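You operate a simulated robot arm through the tools that you are given. There is no shell and no other tool.

Carry out the task below with a simulated robot arm. There is one attempt and no reset: what you move stays moved.

## Task
Find the mill that grinds and make up the caddy with it.
Fine: a quarter turn each; salt in cell one, pepper in cell two, the good mill in cell three; the other mill stays in its tray. Set down upright: salt shaker, pepper shaker.
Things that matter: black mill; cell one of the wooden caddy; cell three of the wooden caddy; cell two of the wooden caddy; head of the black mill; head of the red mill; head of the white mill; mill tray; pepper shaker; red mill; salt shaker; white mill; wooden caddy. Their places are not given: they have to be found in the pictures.

The check looks at the end state, three seconds after you hand in, the way a careful person would. Anything else that was tipped, shoved, dropped, spilled or broken makes it a failure.

## Robot
A 6-joint arm with a two-finger parallel gripper, fixed in place. Base frame: the origin is at the foot of the arm, x ahead of it, y to its left, z up; the work surface is at about z = 850. Lengths are in mm, angles in degrees, forces in N, time in s.
With the tool pointing down near the work surface it reaches from about 360 to 760 mm from the base axis. Its first joint turns from -66.0 to 66.0 degrees. Payload 2.45 kg.
The tool frame sits at the grasp point between the pads (the TCP): z along the fingers, y along the line on which they close. The tips reach 24 mm beyond it. Largest opening 68 mm; finger width 17, thickness 10; the body of the gripper, 40 by 70 mm, starts 41 mm behind the TCP.
Orientation is that of the tool frame in the base frame, as [roll, pitch, yaw] about the fixed x, y, z axes, in that order (R = Rz(yaw) Ry(pitch) Rx(roll)). With the fingers straight down and closing along the base's y, the tool's x points along the base's -x, its y along +y and its z along -z.

## Interface
- The arm moves only by the tool step_arm. Its argument "moves" is a list of rows, each a list of 7 numbers: the shift along the tool's x, y, z in mm, then the turn, a rotation vector about the tool's x, y, z in rad, then the gripper command, from -1 (shut) to 1 (fully open), values between in proportion. In form: [[tx, ty, tz, rx, ry, rz, claw], ...]. A call has 1 to 20 rows; each row shifts and turns the commanded pose from where the row before left it, along the tool's axes as they then stand. Rows are played at 5 a second. More than 50 mm and 8.6 degrees between two rows, or a gripper value outside its range, and nothing of the call is played. A pose out of reach is approached as far as the arm can. The call stops where the force on the tool passes 40 N (or 10 N more than at its start, if that is more) or the arm is blocked; 0.2 s more then pass. The fingers move at their own pace (about 108 mm/s each) and stop on an object; they squeeze with about 23 N. The grip force told is the motor's: it shows also when the fingers shut on nothing. Time passes only in rows, and 0.2 s behind the last, so rows that do not move let the fingers close. The reply holds the time, the measured pose of the TCP, the force on the tool along the base axes, the opening and the grip force, in the units named above and with some noise, with the torque about the TCP (base axes, N m) and any sound that the robot's microphone picked up.
- Cameras (640 x 400 px; columns grow to the right, rows downward): "scene" is fixed at [178.4, 428.7, 1455.2]; the picture's right is [-0.60, -0.80, 0.00], its down [-0.53, 0.40, -0.75] and it looks along [0.60, -0.45, -0.66] (base axes); focal length 285 px, centre (320, 200). "wrist" rides on the gripper at [84, 11, -75] in the tool frame; the picture's right is [-0.13, 0.99, 0.00], its down [-0.60, -0.08, -0.79] and it looks along [-0.79, -0.10, 0.61] (tool axes); focal length 251 px, centre (320, 200).
- capture(camera): a new picture of that camera. The clock stands still meanwhile.
- measure_at(camera, pixels): for up to 12 pixels [column, row] of the newest picture of that camera ("zoom" is the newest enlarged one), the place [x, y, z] in the base frame of the surface seen there, good to about 2 mm. The clock stands still meanwhile.
- zoom(camera, box): a new picture of the part [left, top, right, bottom] of that camera's present view, enlarged. The clock stands still meanwhile.
- hand_in(): hands the job in; it is judged then, once.

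Open the gripper and draw the arm clear of the work before you hand the job in, unless the task says otherwise.

The tools are called after "Call:" as name(argument=value, ...) on one line, values as JSON. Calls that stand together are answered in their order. step_arm: Moves the arm, as the interface text tells. Its arguments: {"type":"object","properties":{"moves":{"type":"array","items":{"type":"array","items":{"type":"number"}}}},"required":["moves"]} The other tools are called the same way: capture (camera) takes a picture; measure_at (camera, pixels) gives the place of the surface under pixels of a picture; zoom (camera, box) takes an enlarged picture of a part of a camera's view; hand_in () hands the job in.

At the start:

```text
time_s: 0.0
ee_pos: [426.9, 219.0, 1245.9]
tcp_rot: [-179.9, 0.0, -180.0]
wrist_force: [-0.9, -1.0, -0.2]
ft_torque: [0.0, -0.01, -0.03]
gripper_width: 67.9
grip_force: 0.1
```

scene: 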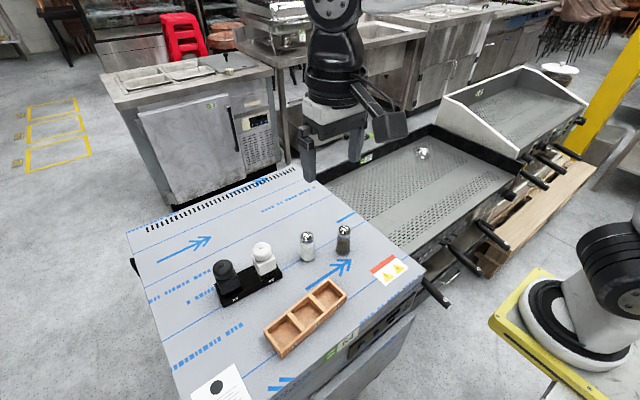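
wrist: 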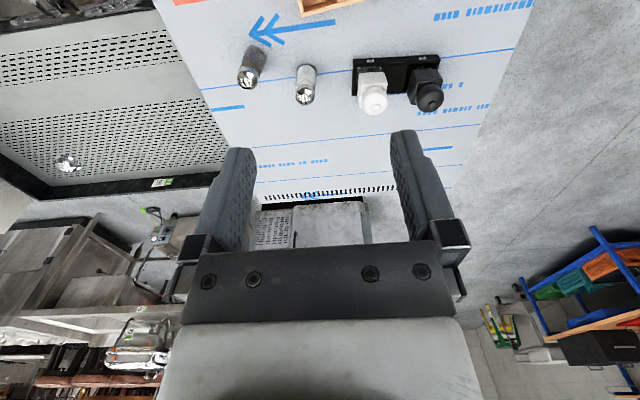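

The scene picture shows a mill tray with a black and a white mill around (245,275), two shakers at (307,245) and (343,240), and the wooden caddy at (305,318). I zoom in on these for detail.

Call:
zoom(camera="scene", box=[200, 210, 360, 310])

Call:
zoom(camera="wrist", box=[220, 0, 480, 150])

```text
4.00 times, centred on (280, 260) of scene
```

zoom: 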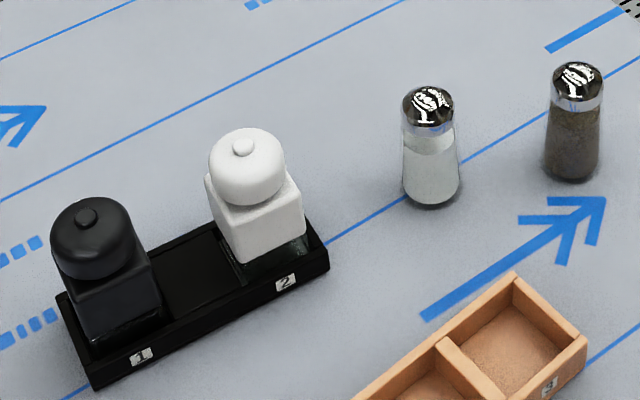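

```text
2.46 times, centred on (350, 75) of wrist
```

zoom: 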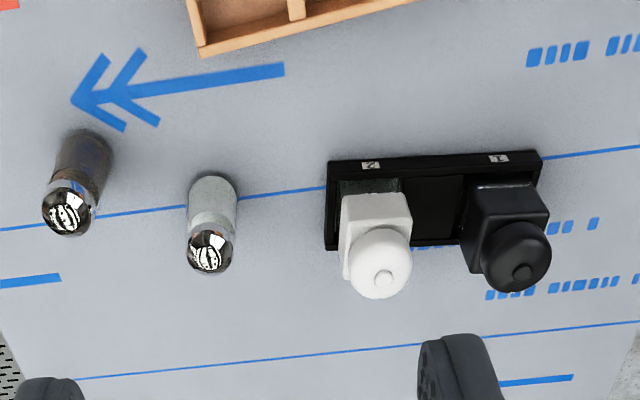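

I look at the caddy closely for its cell numbers and at the rest of the bench for any red mill.

Call:
zoom(camera="scene", box=[250, 265, 378, 365])

Call:
zoom(camera="scene", box=[120, 160, 440, 400])

```text
4.00 times, centred on (314, 315) of scene
```

zoom: 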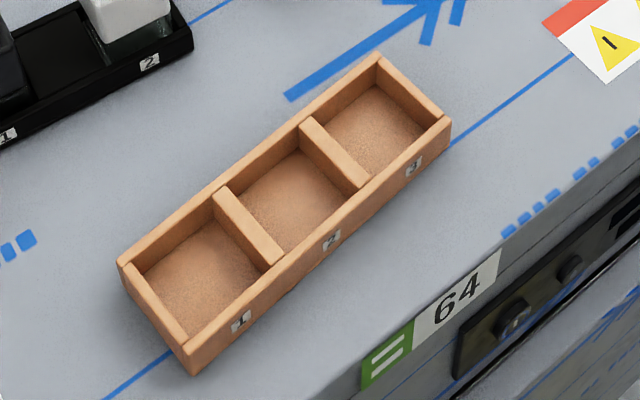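

```text
1.67 times, centred on (280, 280) of scene
```

zoom: 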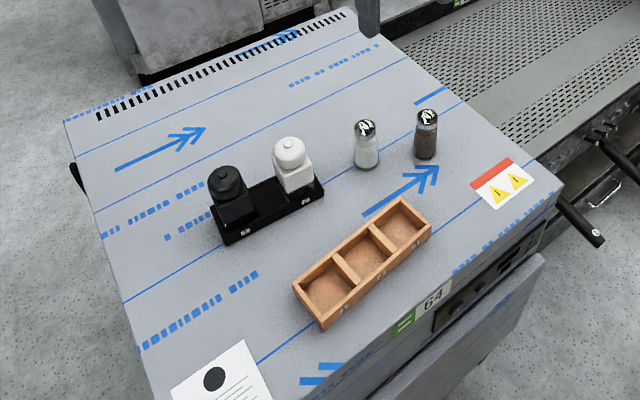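

Cells are labelled 1 (left), 2 (middle), 3 (right) in the scene view; no red mill is seen. I enlarge the caddy again on its own to measure its edges.

Call:
zoom(camera="scene", box=[250, 265, 378, 365])

```text
4.00 times, centred on (314, 315) of scene
```

zoom: 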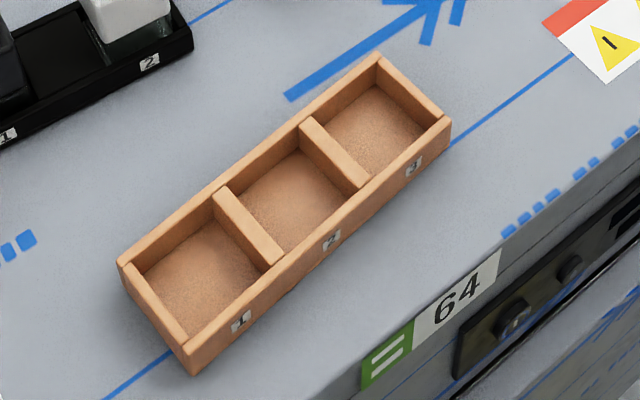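

Measuring the caddy's rim corners, dividers and cell floors in this zoom.

Call:
measure_at(camera="zoom", pixels=[[121, 263], [378, 55], [448, 120], [189, 351], [220, 192], [276, 260], [305, 122], [362, 184], [205, 270], [295, 195], [380, 125], [290, 95]])

Call:
measure_at(camera="scene", pixels=[[307, 238], [343, 231], [307, 262], [344, 255], [226, 268], [262, 250], [214, 285], [222, 307], [284, 277], [275, 262]])

```text
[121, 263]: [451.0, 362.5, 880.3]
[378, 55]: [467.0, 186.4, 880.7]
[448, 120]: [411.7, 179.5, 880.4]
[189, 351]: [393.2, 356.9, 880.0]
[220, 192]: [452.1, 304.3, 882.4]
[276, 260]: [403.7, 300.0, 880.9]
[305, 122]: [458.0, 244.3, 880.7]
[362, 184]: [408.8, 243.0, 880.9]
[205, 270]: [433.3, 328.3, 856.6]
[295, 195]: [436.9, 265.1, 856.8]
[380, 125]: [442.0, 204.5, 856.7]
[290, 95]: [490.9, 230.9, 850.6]
```

```text
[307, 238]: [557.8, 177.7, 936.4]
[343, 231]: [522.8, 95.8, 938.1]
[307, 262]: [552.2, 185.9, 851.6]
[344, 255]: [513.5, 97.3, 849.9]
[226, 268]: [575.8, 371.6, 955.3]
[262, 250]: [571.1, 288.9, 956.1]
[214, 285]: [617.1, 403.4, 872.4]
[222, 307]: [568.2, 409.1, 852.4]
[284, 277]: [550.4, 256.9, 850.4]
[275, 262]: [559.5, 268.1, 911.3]
```

The caddy rim is at z≈880, floor at ≈857, tilted about 6°. Now I enlarge the mills in the scene view to measure heads, bodies and tray.

Call:
zoom(camera="scene", box=[205, 230, 301, 310])

```text
5.00 times, centred on (253, 270) of scene
```

zoom: 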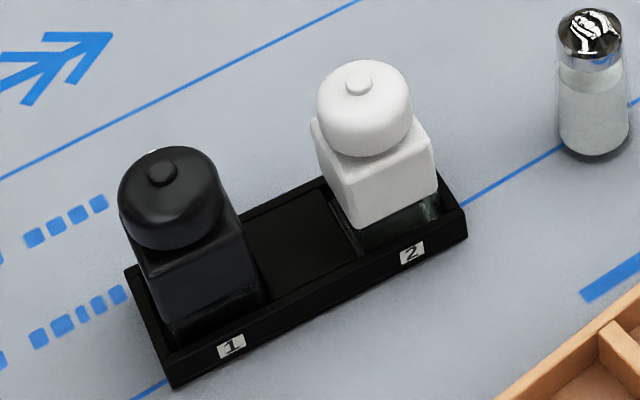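

Measuring the knobs, head edges, bodies and tray rim in this zoom.

Call:
measure_at(camera="zoom", pixels=[[161, 172], [120, 195], [222, 195], [175, 150], [170, 247], [358, 83], [317, 105], [411, 105], [365, 62], [370, 155], [162, 320], [262, 285]])

Call:
measure_at(camera="zoom", pixels=[[133, 275], [170, 378], [467, 215], [435, 170], [290, 240], [168, 357], [360, 225], [435, 185], [350, 195], [257, 285], [320, 180], [430, 150]])

```text
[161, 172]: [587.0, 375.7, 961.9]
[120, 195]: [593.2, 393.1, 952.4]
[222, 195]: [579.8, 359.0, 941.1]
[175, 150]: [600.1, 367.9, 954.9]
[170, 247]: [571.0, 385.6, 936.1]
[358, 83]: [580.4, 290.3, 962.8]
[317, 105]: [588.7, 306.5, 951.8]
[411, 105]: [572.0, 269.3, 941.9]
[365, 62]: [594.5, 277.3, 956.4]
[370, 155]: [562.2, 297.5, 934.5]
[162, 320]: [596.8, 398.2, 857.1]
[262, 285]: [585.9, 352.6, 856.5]
```

```text
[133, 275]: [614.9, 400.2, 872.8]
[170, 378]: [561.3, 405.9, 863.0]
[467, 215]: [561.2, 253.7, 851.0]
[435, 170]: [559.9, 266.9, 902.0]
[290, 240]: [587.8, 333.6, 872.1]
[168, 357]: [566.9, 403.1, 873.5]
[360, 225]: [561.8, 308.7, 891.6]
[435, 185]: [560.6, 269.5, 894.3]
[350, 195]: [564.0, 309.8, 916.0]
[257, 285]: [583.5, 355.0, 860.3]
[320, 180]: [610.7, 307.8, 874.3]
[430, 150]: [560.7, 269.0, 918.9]
```

The knobs sit at about (587,376,962) for the black mill and (580,290,963) for the white, heads about 40 mm across. I move above the white mill, well clear, for a close wrist view.

Call:
step_arm(moves=[[-25.5, 11.8, 31, 0, 0, 0, 1], [-25.5, 11.8, 31, 0, 0, 0, 1], [-25.5, 11.8, 31, 0, 0, 0, 1], [-25.5, 11.8, 31, 0, 0, 0, 1], [-25.5, 11.8, 31, 0, 0, 0, 1], [-25.5, 11.8, 31, 0, 0, 0, 1], [0, 0, 0, 0, 0, 0, 1]])

Call:
capture(camera="wrist")

Call:
capture(camera="scene")

```text
time_s: 1.6
ee_pos: [582.7, 289.9, 1061.0]
tcp_rot: [180.0, 0.0, -180.0]
wrist_force: [1.5, -0.3, 0.0]
ft_torque: [-0.05, 0.01, -0.01]
gripper_width: 68.2
grip_force: 0.1
```

```text
taken
```

wrist: 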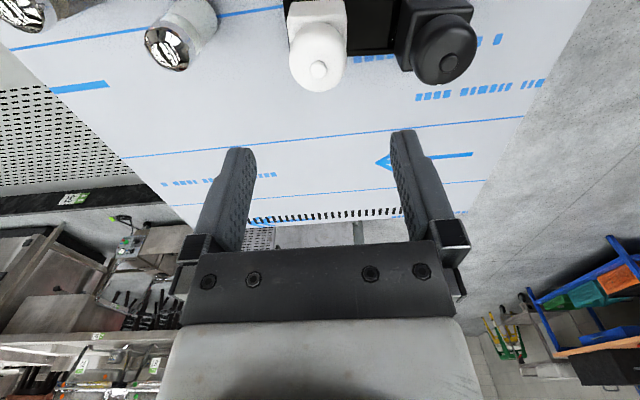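

```text
taken
```

scene: 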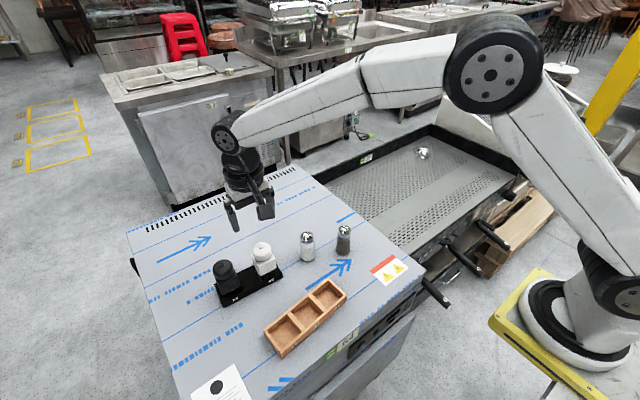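

The mills are at the top edge of the wrist view, so I back off along -x and go a little lower to see them in profile between the fingers.

Call:
step_arm(moves=[[30, 10, 8, 0, 0, 0, 1], [30, 10, 8, 0, 0, 0, 1], [30, 10, 12, 0, 0, 0, 1], [30, 10, 12, 0, 0, 0, 1], [0, 0, 0, 0, 0, 0, 1]])

Call:
zoom(camera="wrist", box=[220, 40, 460, 190])

Call:
capture(camera="wrist")

```text
time_s: 2.8
ee_pos: [459.5, 327.6, 1019.9]
tcp_rot: [180.0, 0.0, 180.0]
wrist_force: [-0.3, -0.1, 0.2]
ft_torque: [0.0, -0.01, -0.02]
gripper_width: 68.1
grip_force: 0.2
```

```text
2.67 times, centred on (340, 115) of wrist
```

zoom: 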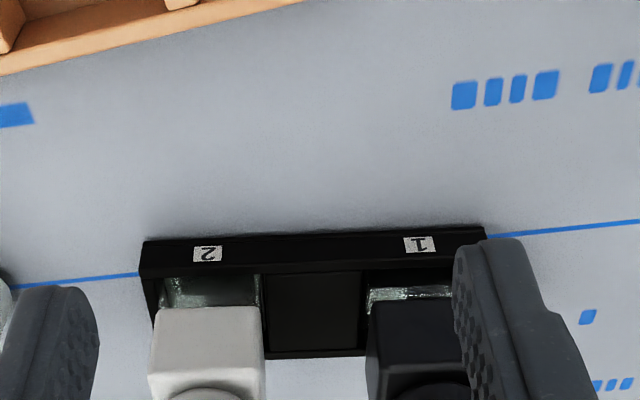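

```text
taken
```

wrist: 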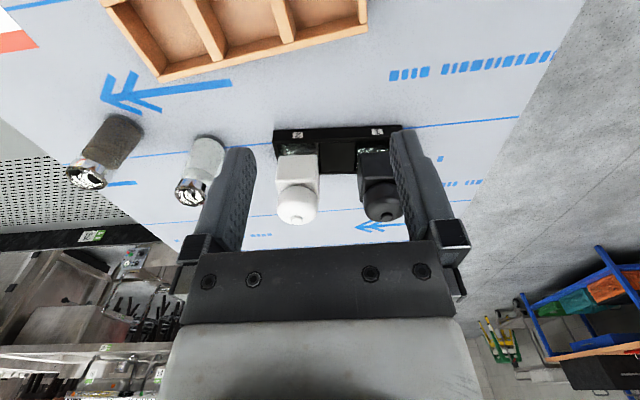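

Both mills now appear between the fingers, white near (297,190) and black near (380,190). I enlarge them.

Call:
zoom(camera="wrist", box=[256, 115, 416, 235])

```text
3.33 times, centred on (336, 175) of wrist
```

zoom: 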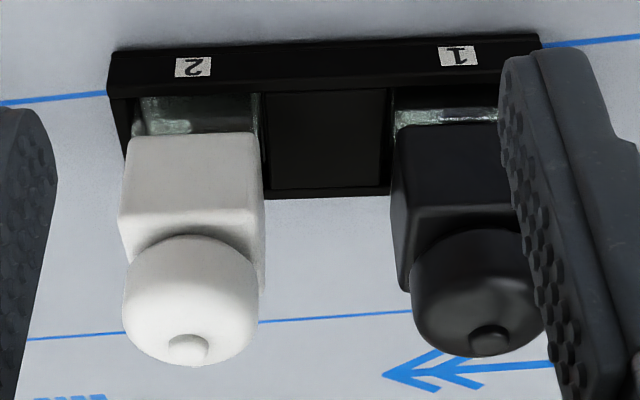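

Measuring the body bottom edge, body top edge, head sides and knob on both mills.

Call:
measure_at(camera="zoom", pixels=[[130, 138], [255, 135], [120, 212], [264, 205], [192, 225], [192, 245], [190, 340], [126, 290], [257, 285], [135, 250], [255, 245], [190, 362]])

Call:
measure_at(camera="zoom", pixels=[[402, 128], [393, 195], [450, 222], [475, 240], [488, 335], [413, 285], [445, 110], [200, 110], [330, 140], [405, 288], [128, 230], [262, 225]])

```text
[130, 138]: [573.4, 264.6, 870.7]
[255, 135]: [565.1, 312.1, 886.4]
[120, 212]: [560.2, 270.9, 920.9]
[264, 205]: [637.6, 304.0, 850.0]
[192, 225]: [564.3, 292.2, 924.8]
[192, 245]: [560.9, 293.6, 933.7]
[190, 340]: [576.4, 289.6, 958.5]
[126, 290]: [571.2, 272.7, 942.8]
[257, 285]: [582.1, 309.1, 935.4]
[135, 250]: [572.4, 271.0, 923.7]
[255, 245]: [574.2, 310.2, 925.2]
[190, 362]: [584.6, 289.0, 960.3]
```

```text
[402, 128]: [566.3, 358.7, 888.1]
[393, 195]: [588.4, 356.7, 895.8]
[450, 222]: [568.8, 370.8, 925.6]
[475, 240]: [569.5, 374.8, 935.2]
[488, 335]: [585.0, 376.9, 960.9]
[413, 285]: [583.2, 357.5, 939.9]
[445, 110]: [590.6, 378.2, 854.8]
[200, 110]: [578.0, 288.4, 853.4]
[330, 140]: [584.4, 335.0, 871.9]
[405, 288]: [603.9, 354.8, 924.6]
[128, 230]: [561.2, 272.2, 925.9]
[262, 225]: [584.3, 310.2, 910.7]
```

Body tops are at z≈925, heads about 39 mm across from z≈930 to 958; the white mill centres near (580.5,290) and black near (587,376). I move over the white mill at a safe height and let the arm settle.

Call:
step_arm(moves=[[-30, -10, 0, 0, 0, 0, 1], [-30, -10, 0, 0, 0, 0, 1], [-30, -10, 0, 0, 0, 0, 1], [-30, -9, 5, 0, 0, 0, 1], [0, 0, 5, 0, 0, 0, 1], [0, 0, 0, 0, 0, 0, 1], [0, 0, 0, 0, 0, 0, 1], [0, 0, 0, 0, 0, 0, 1]])

Call:
capture(camera="wrist")

Call:
zoom(camera="scene", box=[205, 190, 301, 310])

```text
time_s: 4.6
ee_pos: [579.5, 288.2, 1011.2]
tcp_rot: [-180.0, 0.1, -180.0]
wrist_force: [-1.0, -0.2, 0.5]
ft_torque: [0.03, 0.03, 0.0]
gripper_width: 68.1
grip_force: 0.0
```

```text
taken
```

wrist: 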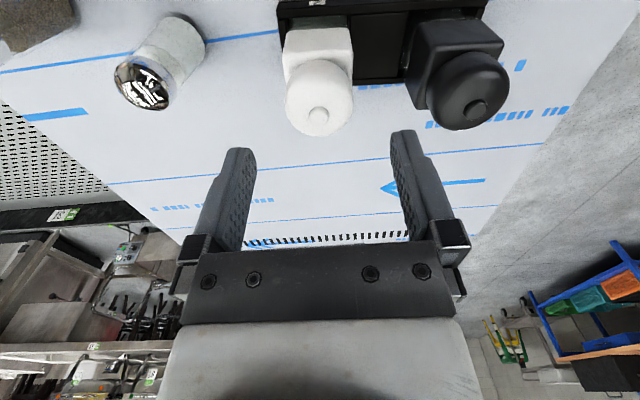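

```text
3.33 times, centred on (253, 250) of scene
```

zoom: 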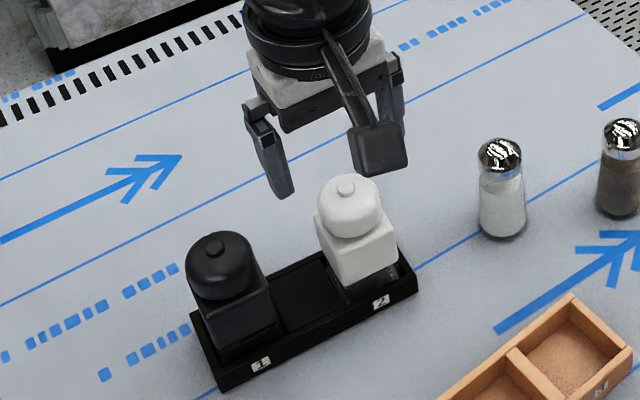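

The knob appears at (318,118), nearly exactly on the tool axis (column 320, expected row 118 for z 962). I enlarge to refine the centring.

Call:
zoom(camera="wrist", box=[270, 20, 370, 145])

```text
3.20 times, centred on (320, 82) of wrist
```

zoom: 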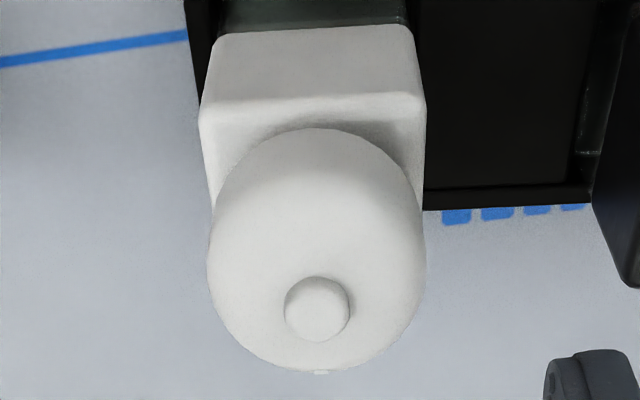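

Centred within about 1 mm. I lower to z≈953 so the tips (929) stay above the body top (925), keeping the gripper open, and read the force.

Call:
step_arm(moves=[[0, 0, 20, 0, 0, 0, 1], [0, 0, 20, 0, 0, 0, 1], [0, 0, 10, 0, 0, 0, 1], [0, 0, 7, 0, 0, 0, 1], [0, 0, 0, 0, 0, 0, 1], [0, 0, 0, 0, 0, 0, 1]])

Call:
capture(camera="wrist")

Call:
zoom(camera="scene", box=[205, 210, 301, 310])

```text
time_s: 6.0
ee_pos: [578.6, 288.9, 953.6]
tcp_rot: [-179.9, 0.0, -180.0]
wrist_force: [0.2, -1.1, -0.7]
ft_torque: [0.0, 0.0, -0.01]
gripper_width: 67.9
grip_force: 0.0
```

```text
taken
```

wrist: 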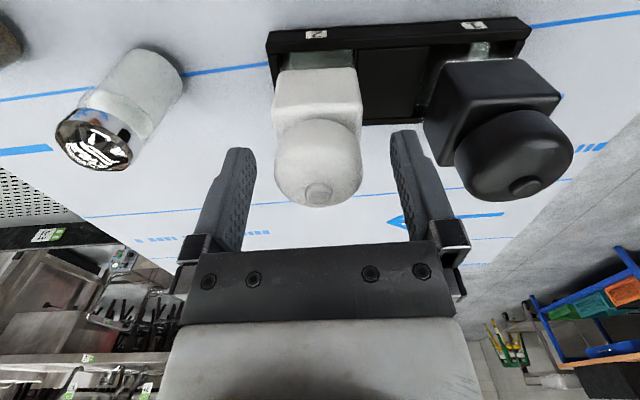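

```text
4.00 times, centred on (253, 260) of scene
```

zoom: 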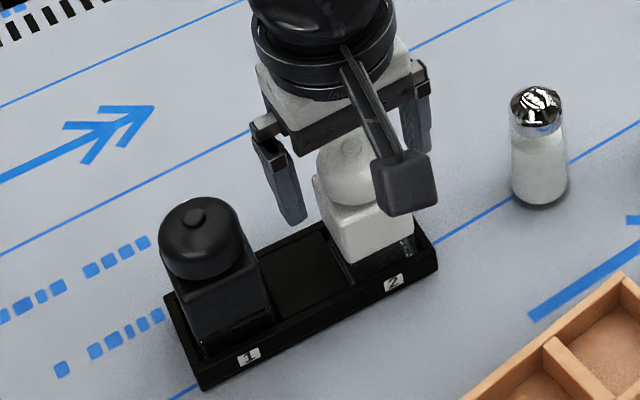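

The white head sits centred between the fingers at z 953.6 with no contact force. I close in two steps to grip the head gently.

Call:
step_arm(moves=[[0, 0, 0, 0, 0, 0, 0.3], [0, 0, 0, 0, 0, 0, 0.2], [0, 0, 0, 0, 0, 0, -1], [0, 0, 0, 0, 0, 0, -1]])

Call:
zoom(camera="wrist", box=[200, 0, 600, 250])

```text
time_s: 7.0
ee_pos: [579.5, 288.8, 954.4]
tcp_rot: [180.0, 0.1, 180.0]
wrist_force: [0.4, -0.6, 0.5]
ft_torque: [-0.03, 0.02, 0.0]
gripper_width: 41.1
grip_force: 23.3
```

```text
1.60 times, centred on (400, 125) of wrist
```

zoom: 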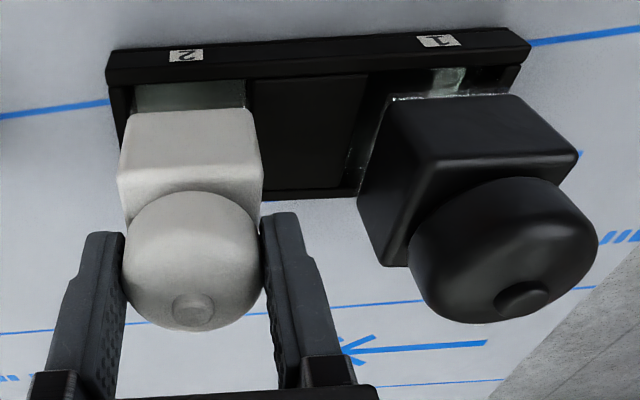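

The head is gripped at 41.1 mm width with 23 N. I begin turning about the tool axis with two 7.5° rows, checking torque and sound.

Call:
step_arm(moves=[[0, 0, 0, 0, 0, 0.1309, -1], [0, 0, 0, 0, 0, 0.1309, -1]])

Call:
zoom(camera="wrist", box=[200, 0, 600, 250])

Call:
zoom(camera="scene", box=[205, 210, 301, 310])

```text
time_s: 7.6
ee_pos: [578.1, 288.9, 953.2]
tcp_rot: [-180.0, 0.1, 165.0]
wrist_force: [-2.2, -1.5, 0.2]
ft_torque: [-0.08, 0.09, 0.04]
gripper_width: 41.1
grip_force: 23.1
```

```text
1.60 times, centred on (400, 125) of wrist
```

zoom: 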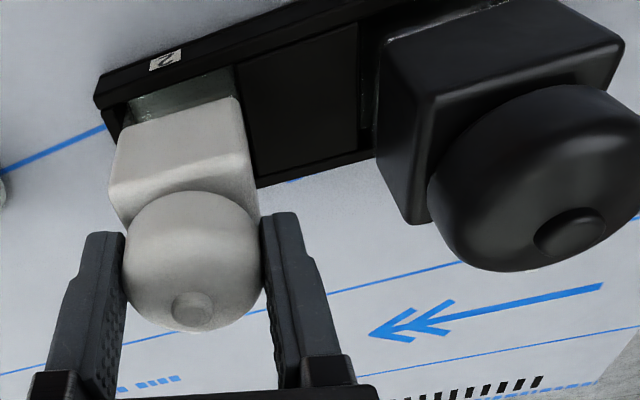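

```text
4.00 times, centred on (253, 260) of scene
```

zoom: 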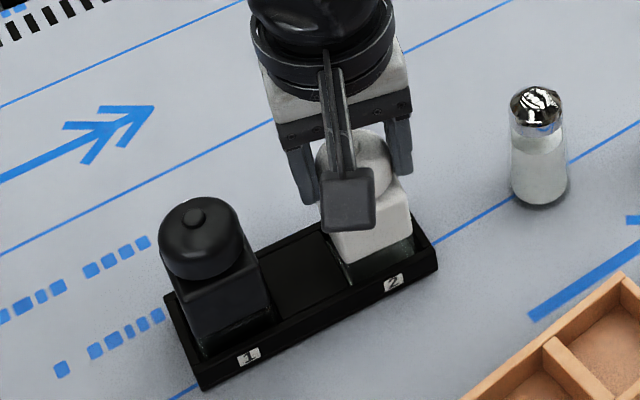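

The head turns while the body stays put in its slot; no sound so far. I continue in steps, the camera mount at z≈1028 stays above the black mill's top (964).

Call:
step_arm(moves=[[0, 0, 0, 0, 0, 0.1309, -1], [0, 0, 0, 0, 0, 0.1309, -1], [0, 0, 0, 0, 0, 0.1309, -1], [0, 0, 0, 0, 0, 0.1309, -1]])

Call:
zoom(camera="scene", box=[205, 210, 301, 310])

```text
time_s: 8.6
ee_pos: [580.0, 289.6, 952.6]
tcp_rot: [-180.0, 0.0, 135.0]
wrist_force: [-0.1, -1.0, -0.1]
ft_torque: [-0.14, -0.1, -0.01]
gripper_width: 40.9
grip_force: 22.8
```

```text
4.00 times, centred on (253, 260) of scene
```

zoom: 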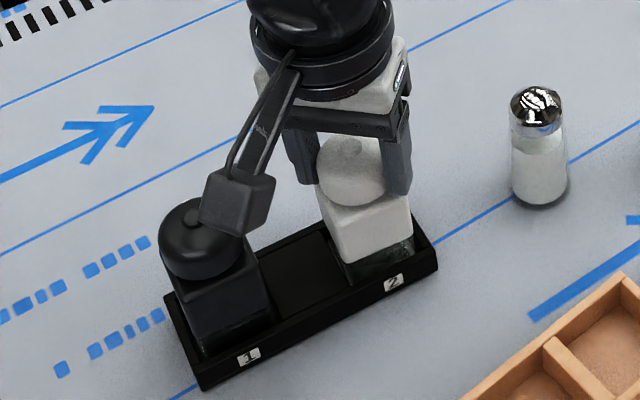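

The camera housing swings towards the black mill; I measure its lower edge to be sure it clears the mill top at 964.

Call:
measure_at(camera="zoom", pixels=[[205, 222], [235, 232], [264, 230], [210, 185], [192, 218]])

```text
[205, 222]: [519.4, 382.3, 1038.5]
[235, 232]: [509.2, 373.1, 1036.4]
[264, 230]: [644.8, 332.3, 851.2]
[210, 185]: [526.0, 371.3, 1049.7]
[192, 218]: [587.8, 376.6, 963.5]
```

The housing's bottom is at z≈1036, far above the mill. I finish the remaining 45° of the quarter turn.

Call:
step_arm(moves=[[0, 0, 0, 0, 0, 0.1309, -1], [0, 0, 0, 0, 0, 0.1309, -1], [0, 0, 0, 0, 0, 0.1309, -1], [0, 0, 0, 0, 0, 0.1309, -1], [0, 0, 0, 0, 0, 0.1309, -1], [0, 0, 0, 0, 0, 0.1309, -1], [0, 0, 0, 0, 0, 0, -1]])

Call:
zoom(camera="scene", box=[205, 210, 301, 310])

Call:
capture(camera="wrist")

```text
time_s: 10.2
ee_pos: [580.9, 290.7, 952.6]
tcp_rot: [180.0, 0.0, 89.8]
wrist_force: [0.7, -0.3, -0.5]
ft_torque: [-0.06, -0.09, 0.01]
gripper_width: 41.0
grip_force: 23.0
```

```text
4.00 times, centred on (253, 260) of scene
```

zoom: 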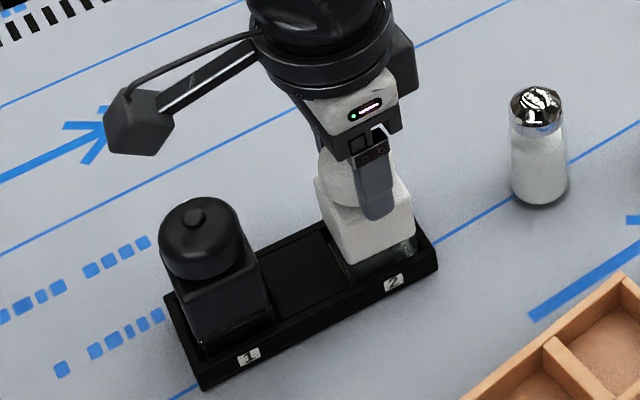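

```text
taken
```

wrist: 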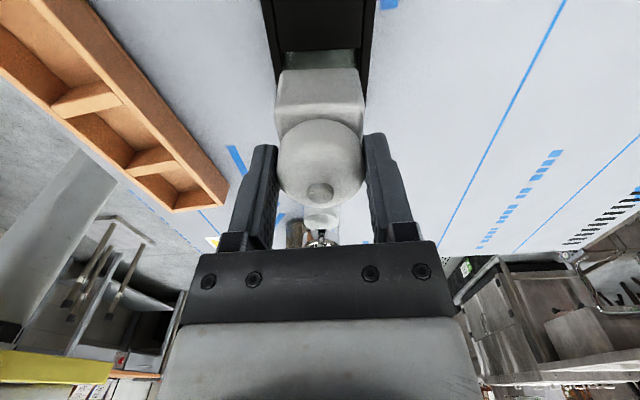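

The white head was turned a full 90° (yaw 180→89.8) and no sound was reported. I open, rise clear and turn back towards yaw 180 on the way to the black mill.

Call:
step_arm(moves=[[0, 0, 0, 0, 0, 0, 0.4], [0, 0, 0, 0, 0, 0, 1], [0, 0, -15, 0, 0, 0, 1], [0, 0, -25, 0, 0, 0, 1], [0, 0, -25, 0, 0, 0, 1], [0, 0, 0, 0, 0, -0.1309, 1], [0, 0, 0, 0, 0, -0.1309, 1], [0, 0, 0, 0, 0, -0.1309, 1], [0, 0, 0, 0, 0, -0.1309, 1], [0, 0, 0, 0, 0, -0.1309, 1], [0, 0, 0, 0, 0, -0.1309, 1], [0, 0, 0, 0, 0, -0.1309, 1], [0, 0, 0, 0, 0, -0.1309, 1], [0, 0, 0, 0, 0, -0.1309, 1], [0, 0, 0, 0, 0, -0.1309, 1], [0, 0, 0, 0, 0, -0.1309, 1], [0, 0, 0, 0, 0, -0.1309, 1], [0, 0, 0, 0, 0, 0, 1]])

Call:
zoom(camera="wrist", box=[270, 20, 370, 145])

Call:
zoom(camera="scene", box=[205, 210, 301, 310])

```text
time_s: 14.0
ee_pos: [579.0, 290.2, 1018.6]
tcp_rot: [-180.0, -0.1, -179.8]
wrist_force: [1.1, 0.0, 0.2]
ft_torque: [-0.03, 0.0, -0.02]
gripper_width: 67.7
grip_force: 0.1
```

```text
3.20 times, centred on (320, 82) of wrist
```

zoom: 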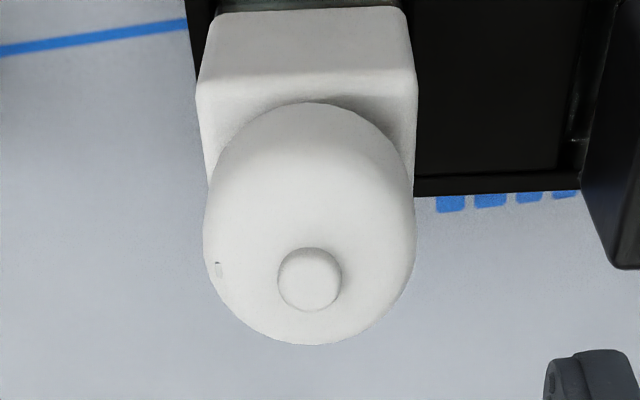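

```text
4.00 times, centred on (253, 260) of scene
```

zoom: 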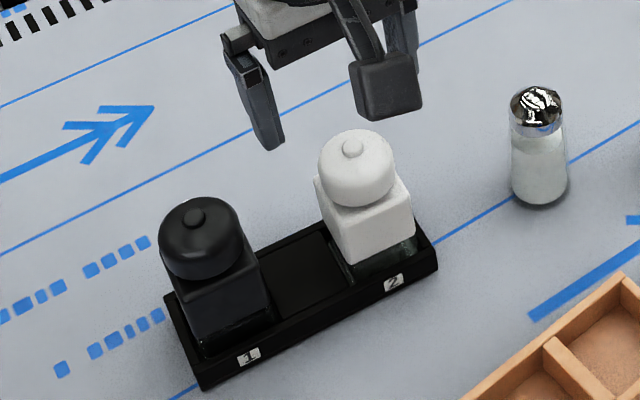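

A small mark on the white head moved from its far side to its right (−y) side, so the head really turned 90° clockwise, silently. Now I go over the black mill.

Call:
step_arm(moves=[[-3, 28.5, 0, 0, 0, 0, 1], [-3, 28.5, 0, 0, 0, 0, 1], [0, 28.5, 8, 0, 0, 0, 1], [0, 0, 0, 0, 0, 0, 1], [0, 0, 0, 0, 0, 0, 1]])

Call:
zoom(camera="wrist", box=[270, 20, 370, 145])

```text
time_s: 15.2
ee_pos: [585.3, 375.9, 1010.3]
tcp_rot: [-180.0, 0.0, -179.9]
wrist_force: [-1.3, 1.1, -0.8]
ft_torque: [-0.04, -0.01, 0.02]
gripper_width: 68.0
grip_force: 0.1
```

```text
3.20 times, centred on (320, 82) of wrist
```

zoom: 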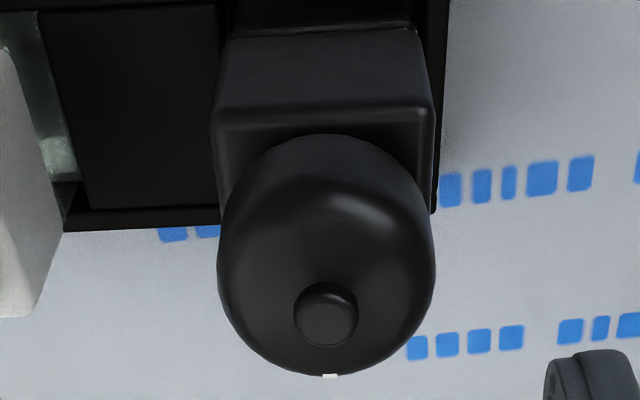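

The black head is about 1 mm off to +y and +x; the mark is on its far side (330,376). I correct by 1 mm and lower to z≈953.

Call:
step_arm(moves=[[-1.2, 1.2, 15, 0, 0, 0, 1], [0, 0, 20, 0, 0, 0, 1], [0, 0, 14, 0, 0, 0, 1], [0, 0, 8, 0, 0, 0, 1], [0, 0, 0, 0, 0, 0, 1], [0, 0, 0, 0, 0, 0, 1]])

Call:
capture(camera="wrist")

```text
time_s: 16.6
ee_pos: [588.1, 377.7, 953.9]
tcp_rot: [180.0, 0.0, -180.0]
wrist_force: [-1.4, 0.1, -0.4]
ft_torque: [-0.01, -0.04, -0.04]
gripper_width: 68.0
grip_force: 0.0
```

```text
taken
```

wrist: 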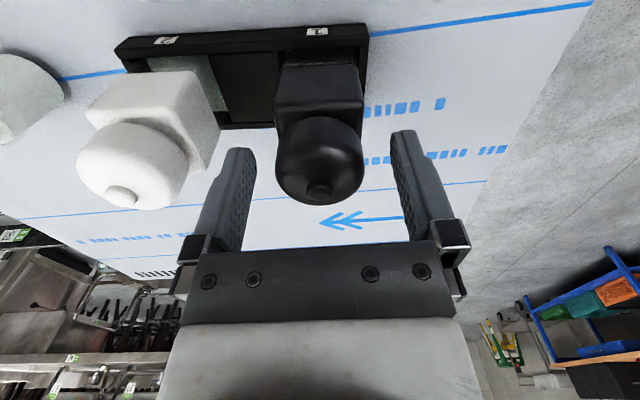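

The black head is centred at column ~320 between the fingers, no contact. I close on it gently.

Call:
step_arm(moves=[[0, 0, 0, 0, 0, 0, 0.3], [0, 0, 0, 0, 0, 0, 0.2], [0, 0, 0, 0, 0, 0, -1], [0, 0, 0, 0, 0, 0, -1]])

Call:
zoom(camera="wrist", box=[100, 0, 500, 250])

```text
time_s: 17.6
ee_pos: [588.4, 377.1, 953.7]
tcp_rot: [-179.9, 0.0, 180.0]
wrist_force: [0.7, -1.0, 0.6]
ft_torque: [-0.05, 0.0, -0.01]
gripper_width: 41.2
grip_force: 23.3
```

```text
1.60 times, centred on (300, 125) of wrist
```

zoom: 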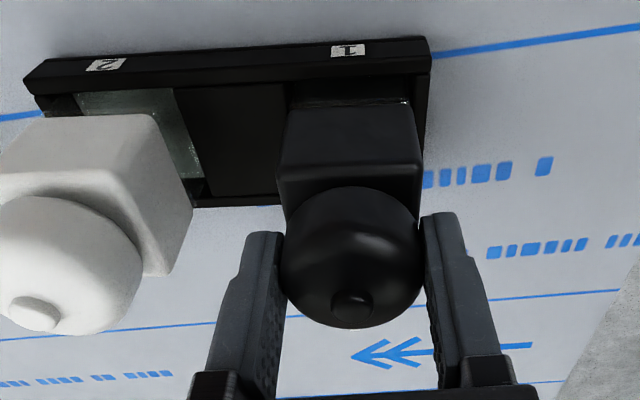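

The black head is gripped at 41.2 mm. I turn it the same way, 45° first, listening.

Call:
step_arm(moves=[[0, 0, 0, 0, 0, 0.1309, -1], [0, 0, 0, 0, 0, 0.1309, -1], [0, 0, 0, 0, 0, 0.1309, -1], [0, 0, 0, 0, 0, 0.1309, -1], [0, 0, 0, 0, 0, 0.1309, -1], [0, 0, 0, 0, 0, 0.1309, -1]])

Call:
capture(camera="scene")

```text
time_s: 19.0
ee_pos: [587.3, 376.8, 953.8]
tcp_rot: [-180.0, 0.0, 134.7]
wrist_force: [-0.4, 1.9, 0.2]
ft_torque: [0.16, 0.03, 0.02]
gripper_width: 41.1
grip_force: 22.9
```

```text
taken
```

scene: 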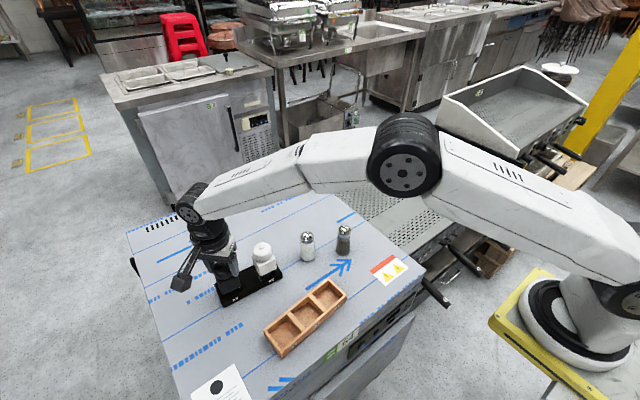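

No sound yet at 45°. I finish the quarter turn.

Call:
step_arm(moves=[[0, 0, 0, 0, 0, 0.1309, -1], [0, 0, 0, 0, 0, 0.1309, -1], [0, 0, 0, 0, 0, 0.1309, -1], [0, 0, 0, 0, 0, 0.1309, -1], [0, 0, 0, 0, 0, 0.1309, -1], [0, 0, 0, 0, 0, 0.1309, -1], [0, 0, 0, 0, 0, 0, -1]])

Call:
zoom(camera="scene", box=[205, 210, 301, 310])

Call:
capture(camera="wrist")

```text
time_s: 20.6
ee_pos: [587.4, 377.9, 955.1]
tcp_rot: [-180.0, 0.0, 89.9]
wrist_force: [2.5, 1.1, 0.4]
ft_torque: [0.17, -0.2, 0.0]
gripper_width: 41.0
grip_force: 23.1
```

```text
4.00 times, centred on (253, 260) of scene
```

zoom: 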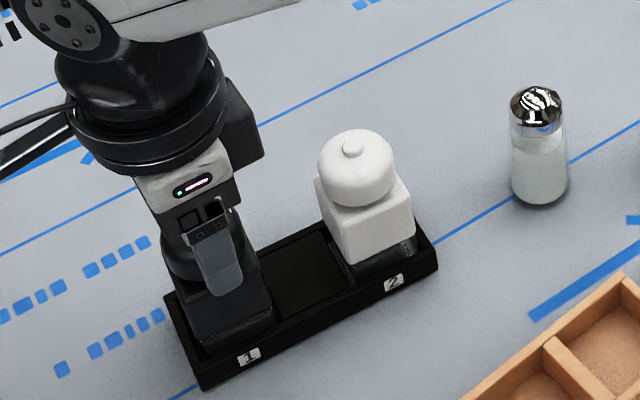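

```text
taken
```

wrist: 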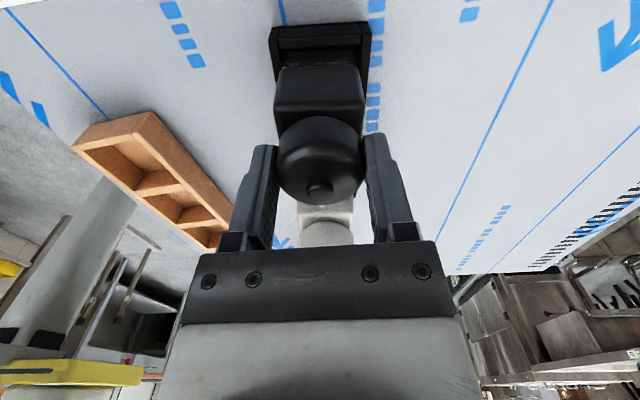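

No sound from the black mill either after 90°. I look closely at the glass bases and tray for any visible trace of grounds before doing anything else.

Call:
zoom(camera="scene", box=[240, 258, 280, 288])

Call:
zoom(camera="scene", box=[222, 270, 262, 300])

```text
13.33 times, centred on (260, 273) of scene
```

zoom: 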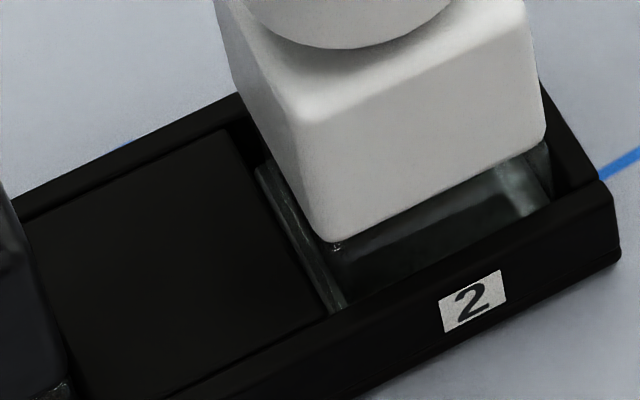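

```text
13.33 times, centred on (242, 285) of scene
```

zoom: 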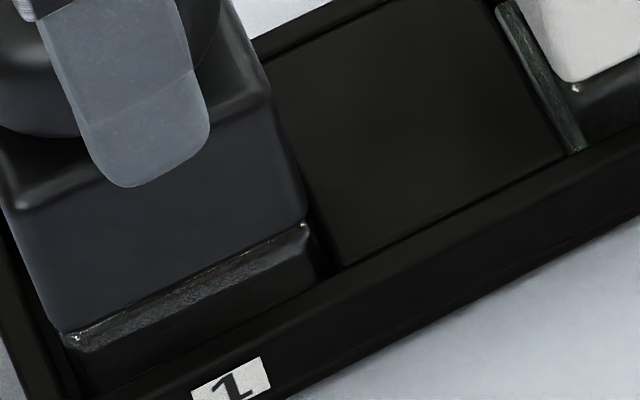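

Nothing conclusive in the glass bases. I open, rise and turn back to yaw 180 to see the black head's mark and compare both mills from above.

Call:
step_arm(moves=[[0, 0, 0, 0, 0, 0, 0.4], [0, 0, 0, 0, 0, 0, 1], [0, 0, -15, 0, 0, 0, 1], [0, 0, -22, 0, 0, 0, 1], [0, 0, -20, 0, 0, 0, 1], [0, 0, 0, 0, 0, -0.1309, 1], [0, 0, 0, 0, 0, -0.1309, 1], [0, 0, 0, 0, 0, -0.1309, 1], [0, 0, 0, 0, 0, -0.1309, 1], [0, 0, 0, 0, 0, -0.1309, 1], [0, 0, 0, 0, 0, -0.1309, 1], [0, 0, 0, 0, 0, -0.1309, 1], [0, 0, 0, 0, 0, -0.1309, 1], [0, 0, 0, 0, 0, -0.1309, 1], [0, 0, 0, 0, 0, -0.1309, 1], [0, 0, 0, 0, 0, -0.1309, 1], [0, 0, 0, 0, 0, -0.1309, 1], [0, 0, 0, 0, 0, 0, 1]])

Call:
zoom(camera="wrist", box=[270, 20, 370, 145])

Call:
capture(camera="wrist")

```text
time_s: 24.4
ee_pos: [587.7, 377.0, 1009.6]
tcp_rot: [180.0, 0.0, -179.9]
wrist_force: [0.2, -0.3, -0.4]
ft_torque: [0.04, 0.0, 0.01]
gripper_width: 68.1
grip_force: 0.1
```

```text
3.20 times, centred on (320, 82) of wrist
```

zoom: 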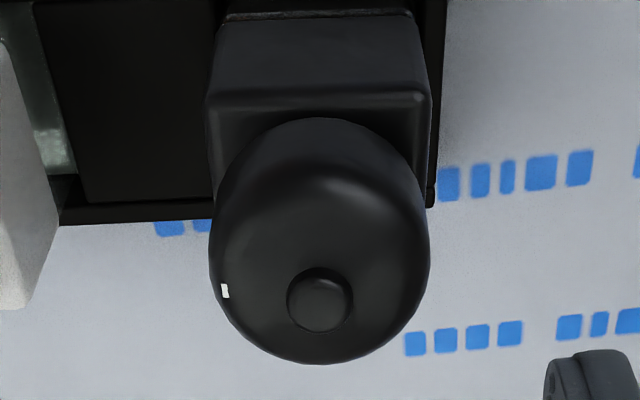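

```text
taken
```

wrist: 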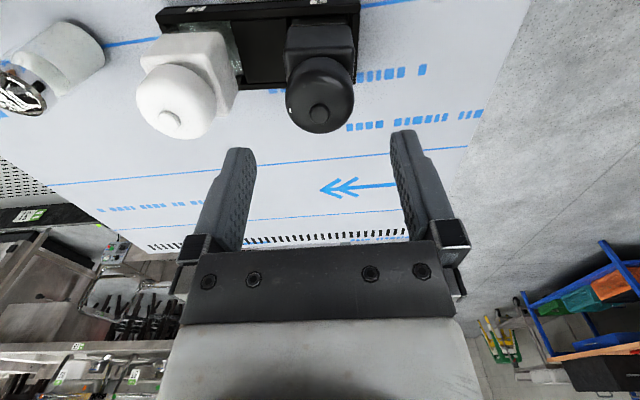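

Black's mark also moved from the far side to the −y side at (225,291). I measure the marks' positions on both heads to work out how far each really turned.

Call:
zoom(camera="wrist", box=[280, 50, 360, 140])

Call:
measure_at(camera="wrist", pixels=[[290, 111], [291, 109], [320, 113], [288, 100], [354, 95]])

```text
4.44 times, centred on (320, 95) of wrist
```

zoom: 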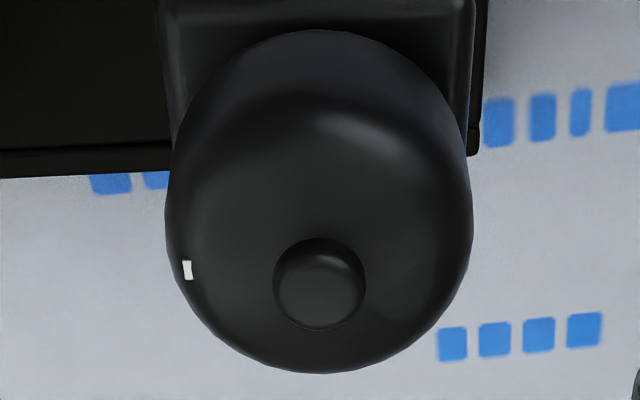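

```text
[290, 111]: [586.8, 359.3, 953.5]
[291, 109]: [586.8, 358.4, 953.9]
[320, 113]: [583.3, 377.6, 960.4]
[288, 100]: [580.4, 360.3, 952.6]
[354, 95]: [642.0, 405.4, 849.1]
```

The black mark sits at (586.8,358.9), straight to −y of the head axis, so that head also turned about 90°, silently. I look for visible differences (grounds in the glass bases or tray) from a low, close wrist view.

Call:
step_arm(moves=[[29, -15, 0, 0, 0, 0, 1], [29, -15, 0, 0, 0, 0, 1], [29, -15, 0, 0, 0, 0, 1], [10, 0, 20, 0, 0, 0, 1], [10, 0, 25, 0, 0, 0, 1], [0, 0, 20, 0, 0, 0, 1], [0, 0, 0, 0, 0, 0, 1]])

Call:
capture(camera="wrist")

Call:
zoom(camera="wrist", box=[240, 80, 420, 200])

```text
time_s: 26.0
ee_pos: [480.7, 331.4, 946.2]
tcp_rot: [180.0, 0.0, -179.9]
wrist_force: [-0.1, -0.7, -0.1]
ft_torque: [-0.02, -0.01, -0.02]
gripper_width: 68.3
grip_force: 0.1
```

```text
taken
```

wrist: 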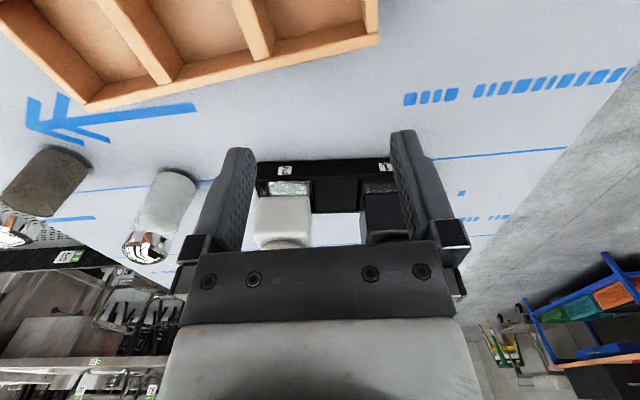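

```text
3.33 times, centred on (330, 140) of wrist
```

zoom: 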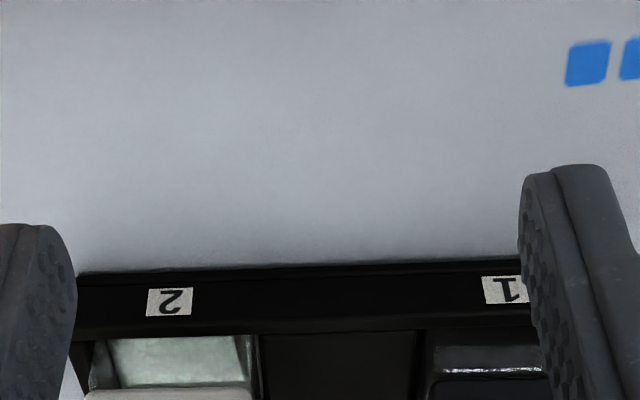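

The white mill's glass looks pale and the black's dark from here. I enlarge both glass bases.

Call:
zoom(camera="wrist", box=[250, 155, 330, 215])

Call:
zoom(camera="wrist", box=[330, 155, 410, 215])

```text
6.67 times, centred on (290, 185) of wrist
```

zoom: 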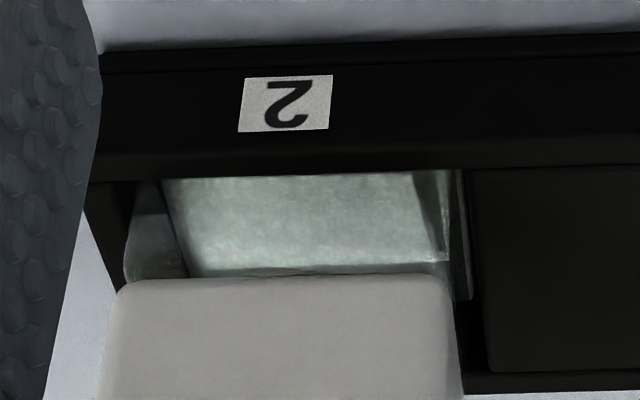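

```text
6.67 times, centred on (370, 185) of wrist
```

zoom: 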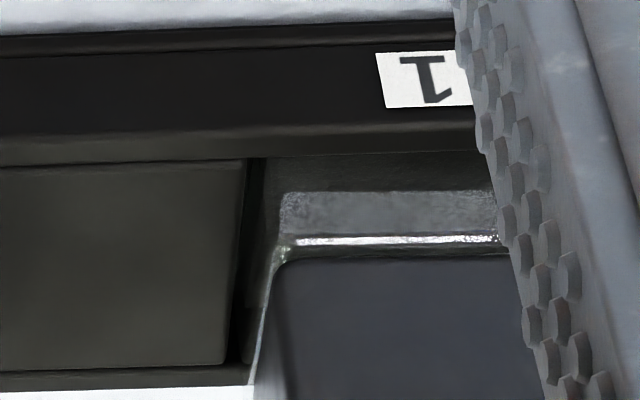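

I return to the earlier viewpoint (about 459.5, 328, 1020) to compare before and after with the same zoom.

Call:
step_arm(moves=[[7, -1.2, -25, 0, 0, 0, 1], [7, -1, -25, 0, 0, 0, 1], [7, -1, -24, 0, 0, 0, 1], [0, 0, 0, 0, 0, 0, 1]])

Call:
zoom(camera="wrist", box=[256, 115, 416, 235])

Call:
zoom(camera="scene", box=[205, 230, 301, 310])

```text
time_s: 27.0
ee_pos: [458.5, 328.6, 1020.0]
tcp_rot: [-179.9, 0.0, -180.0]
wrist_force: [-0.9, -0.5, 1.1]
ft_torque: [0.02, -0.03, -0.01]
gripper_width: 68.2
grip_force: 0.0
```

```text
3.33 times, centred on (336, 175) of wrist
```

zoom: 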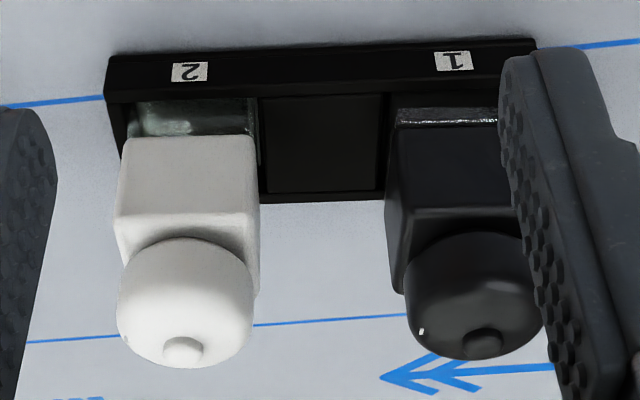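

```text
5.00 times, centred on (253, 270) of scene
```

zoom: 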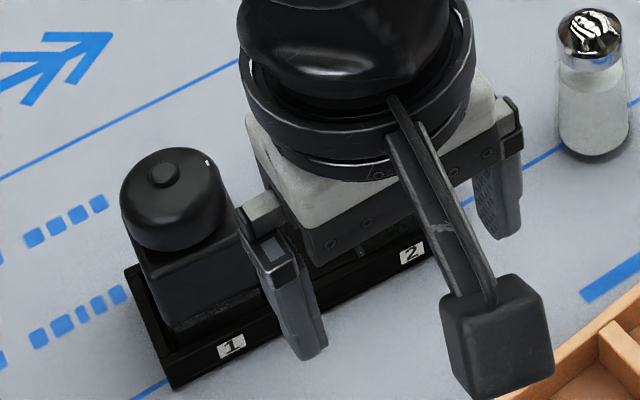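

Black's glass looks darker and grainier than before at (445,115), while white's looks much the same. I check with the identical earlier zoom box and a closer one.

Call:
zoom(camera="wrist", box=[220, 40, 460, 190])

Call:
zoom(camera="wrist", box=[340, 130, 390, 165])

Call:
zoom(camera="wrist", box=[275, 130, 325, 165])

```text
2.67 times, centred on (340, 115) of wrist
```

zoom: 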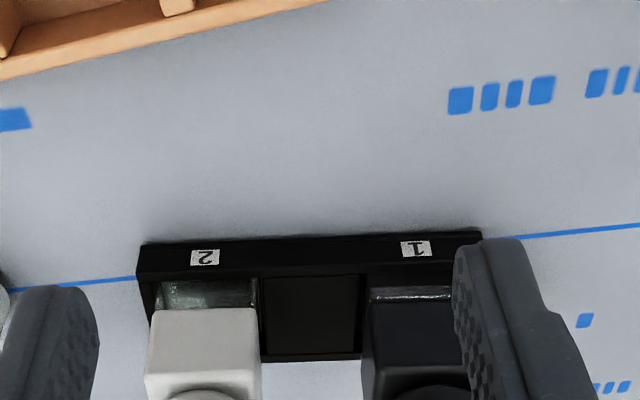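

```text
11.43 times, centred on (365, 148) of wrist
```

zoom: 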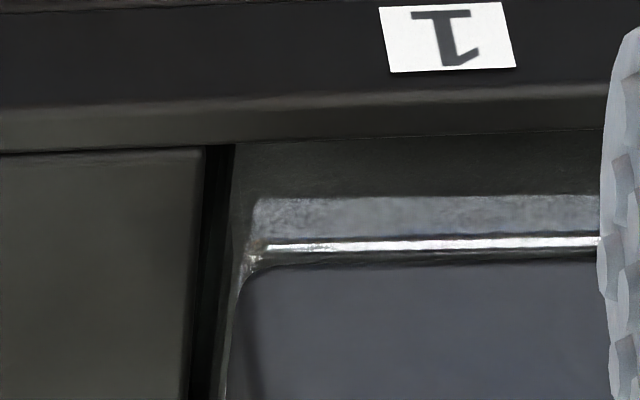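

```text
11.43 times, centred on (300, 148) of wrist
```

zoom: 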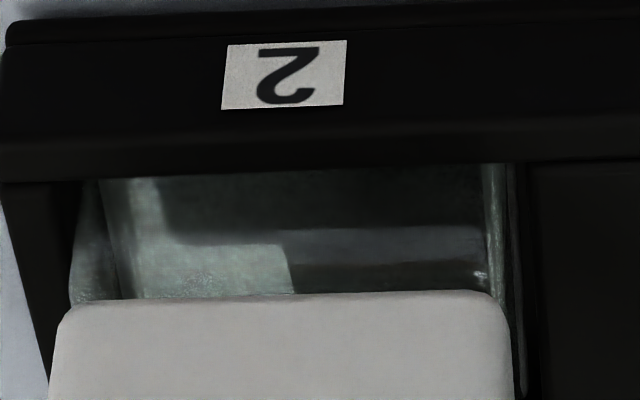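

The glass rendering is ambiguous. I go down in front of the black mill (x≈520, 40 mm short of it) for a close view of its glass base.

Call:
step_arm(moves=[[-31, 24, 0, 0, 0, 0, 1], [-31, 24, 0, 0, 0, 0, 1], [0, 0, 30, 0, 0, 0, 1], [0, 0, 30, 0, 0, 0, 1], [0, 0, 30, 0, 0, 0, 1], [0, 0, 30, 0, 0, 0, 1], [0, 0, 0, 0, 0, 0, 1]])

Call:
capture(camera="wrist")

Call:
zoom(camera="wrist", box=[240, 140, 400, 240])

```text
time_s: 28.6
ee_pos: [520.2, 376.8, 899.6]
tcp_rot: [180.0, 0.0, 180.0]
wrist_force: [0.7, -0.3, 0.4]
ft_torque: [0.01, -0.01, 0.0]
gripper_width: 68.4
grip_force: 0.1
```

```text
taken
```

wrist: 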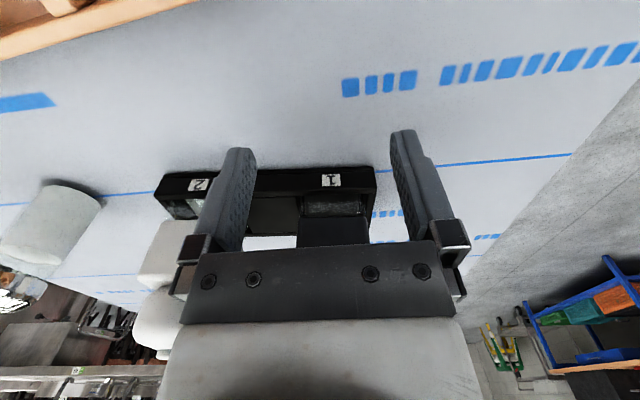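

```text
4.00 times, centred on (320, 190) of wrist
```

zoom: 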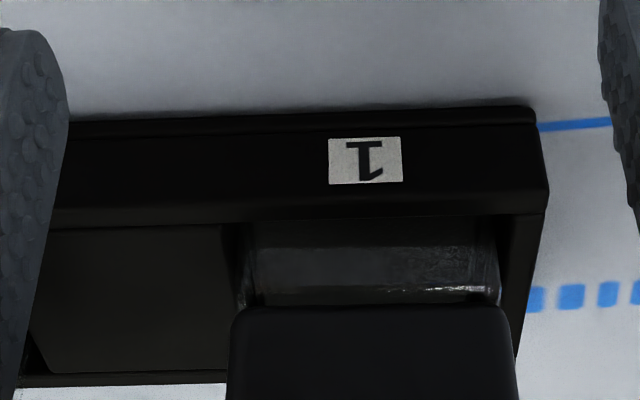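

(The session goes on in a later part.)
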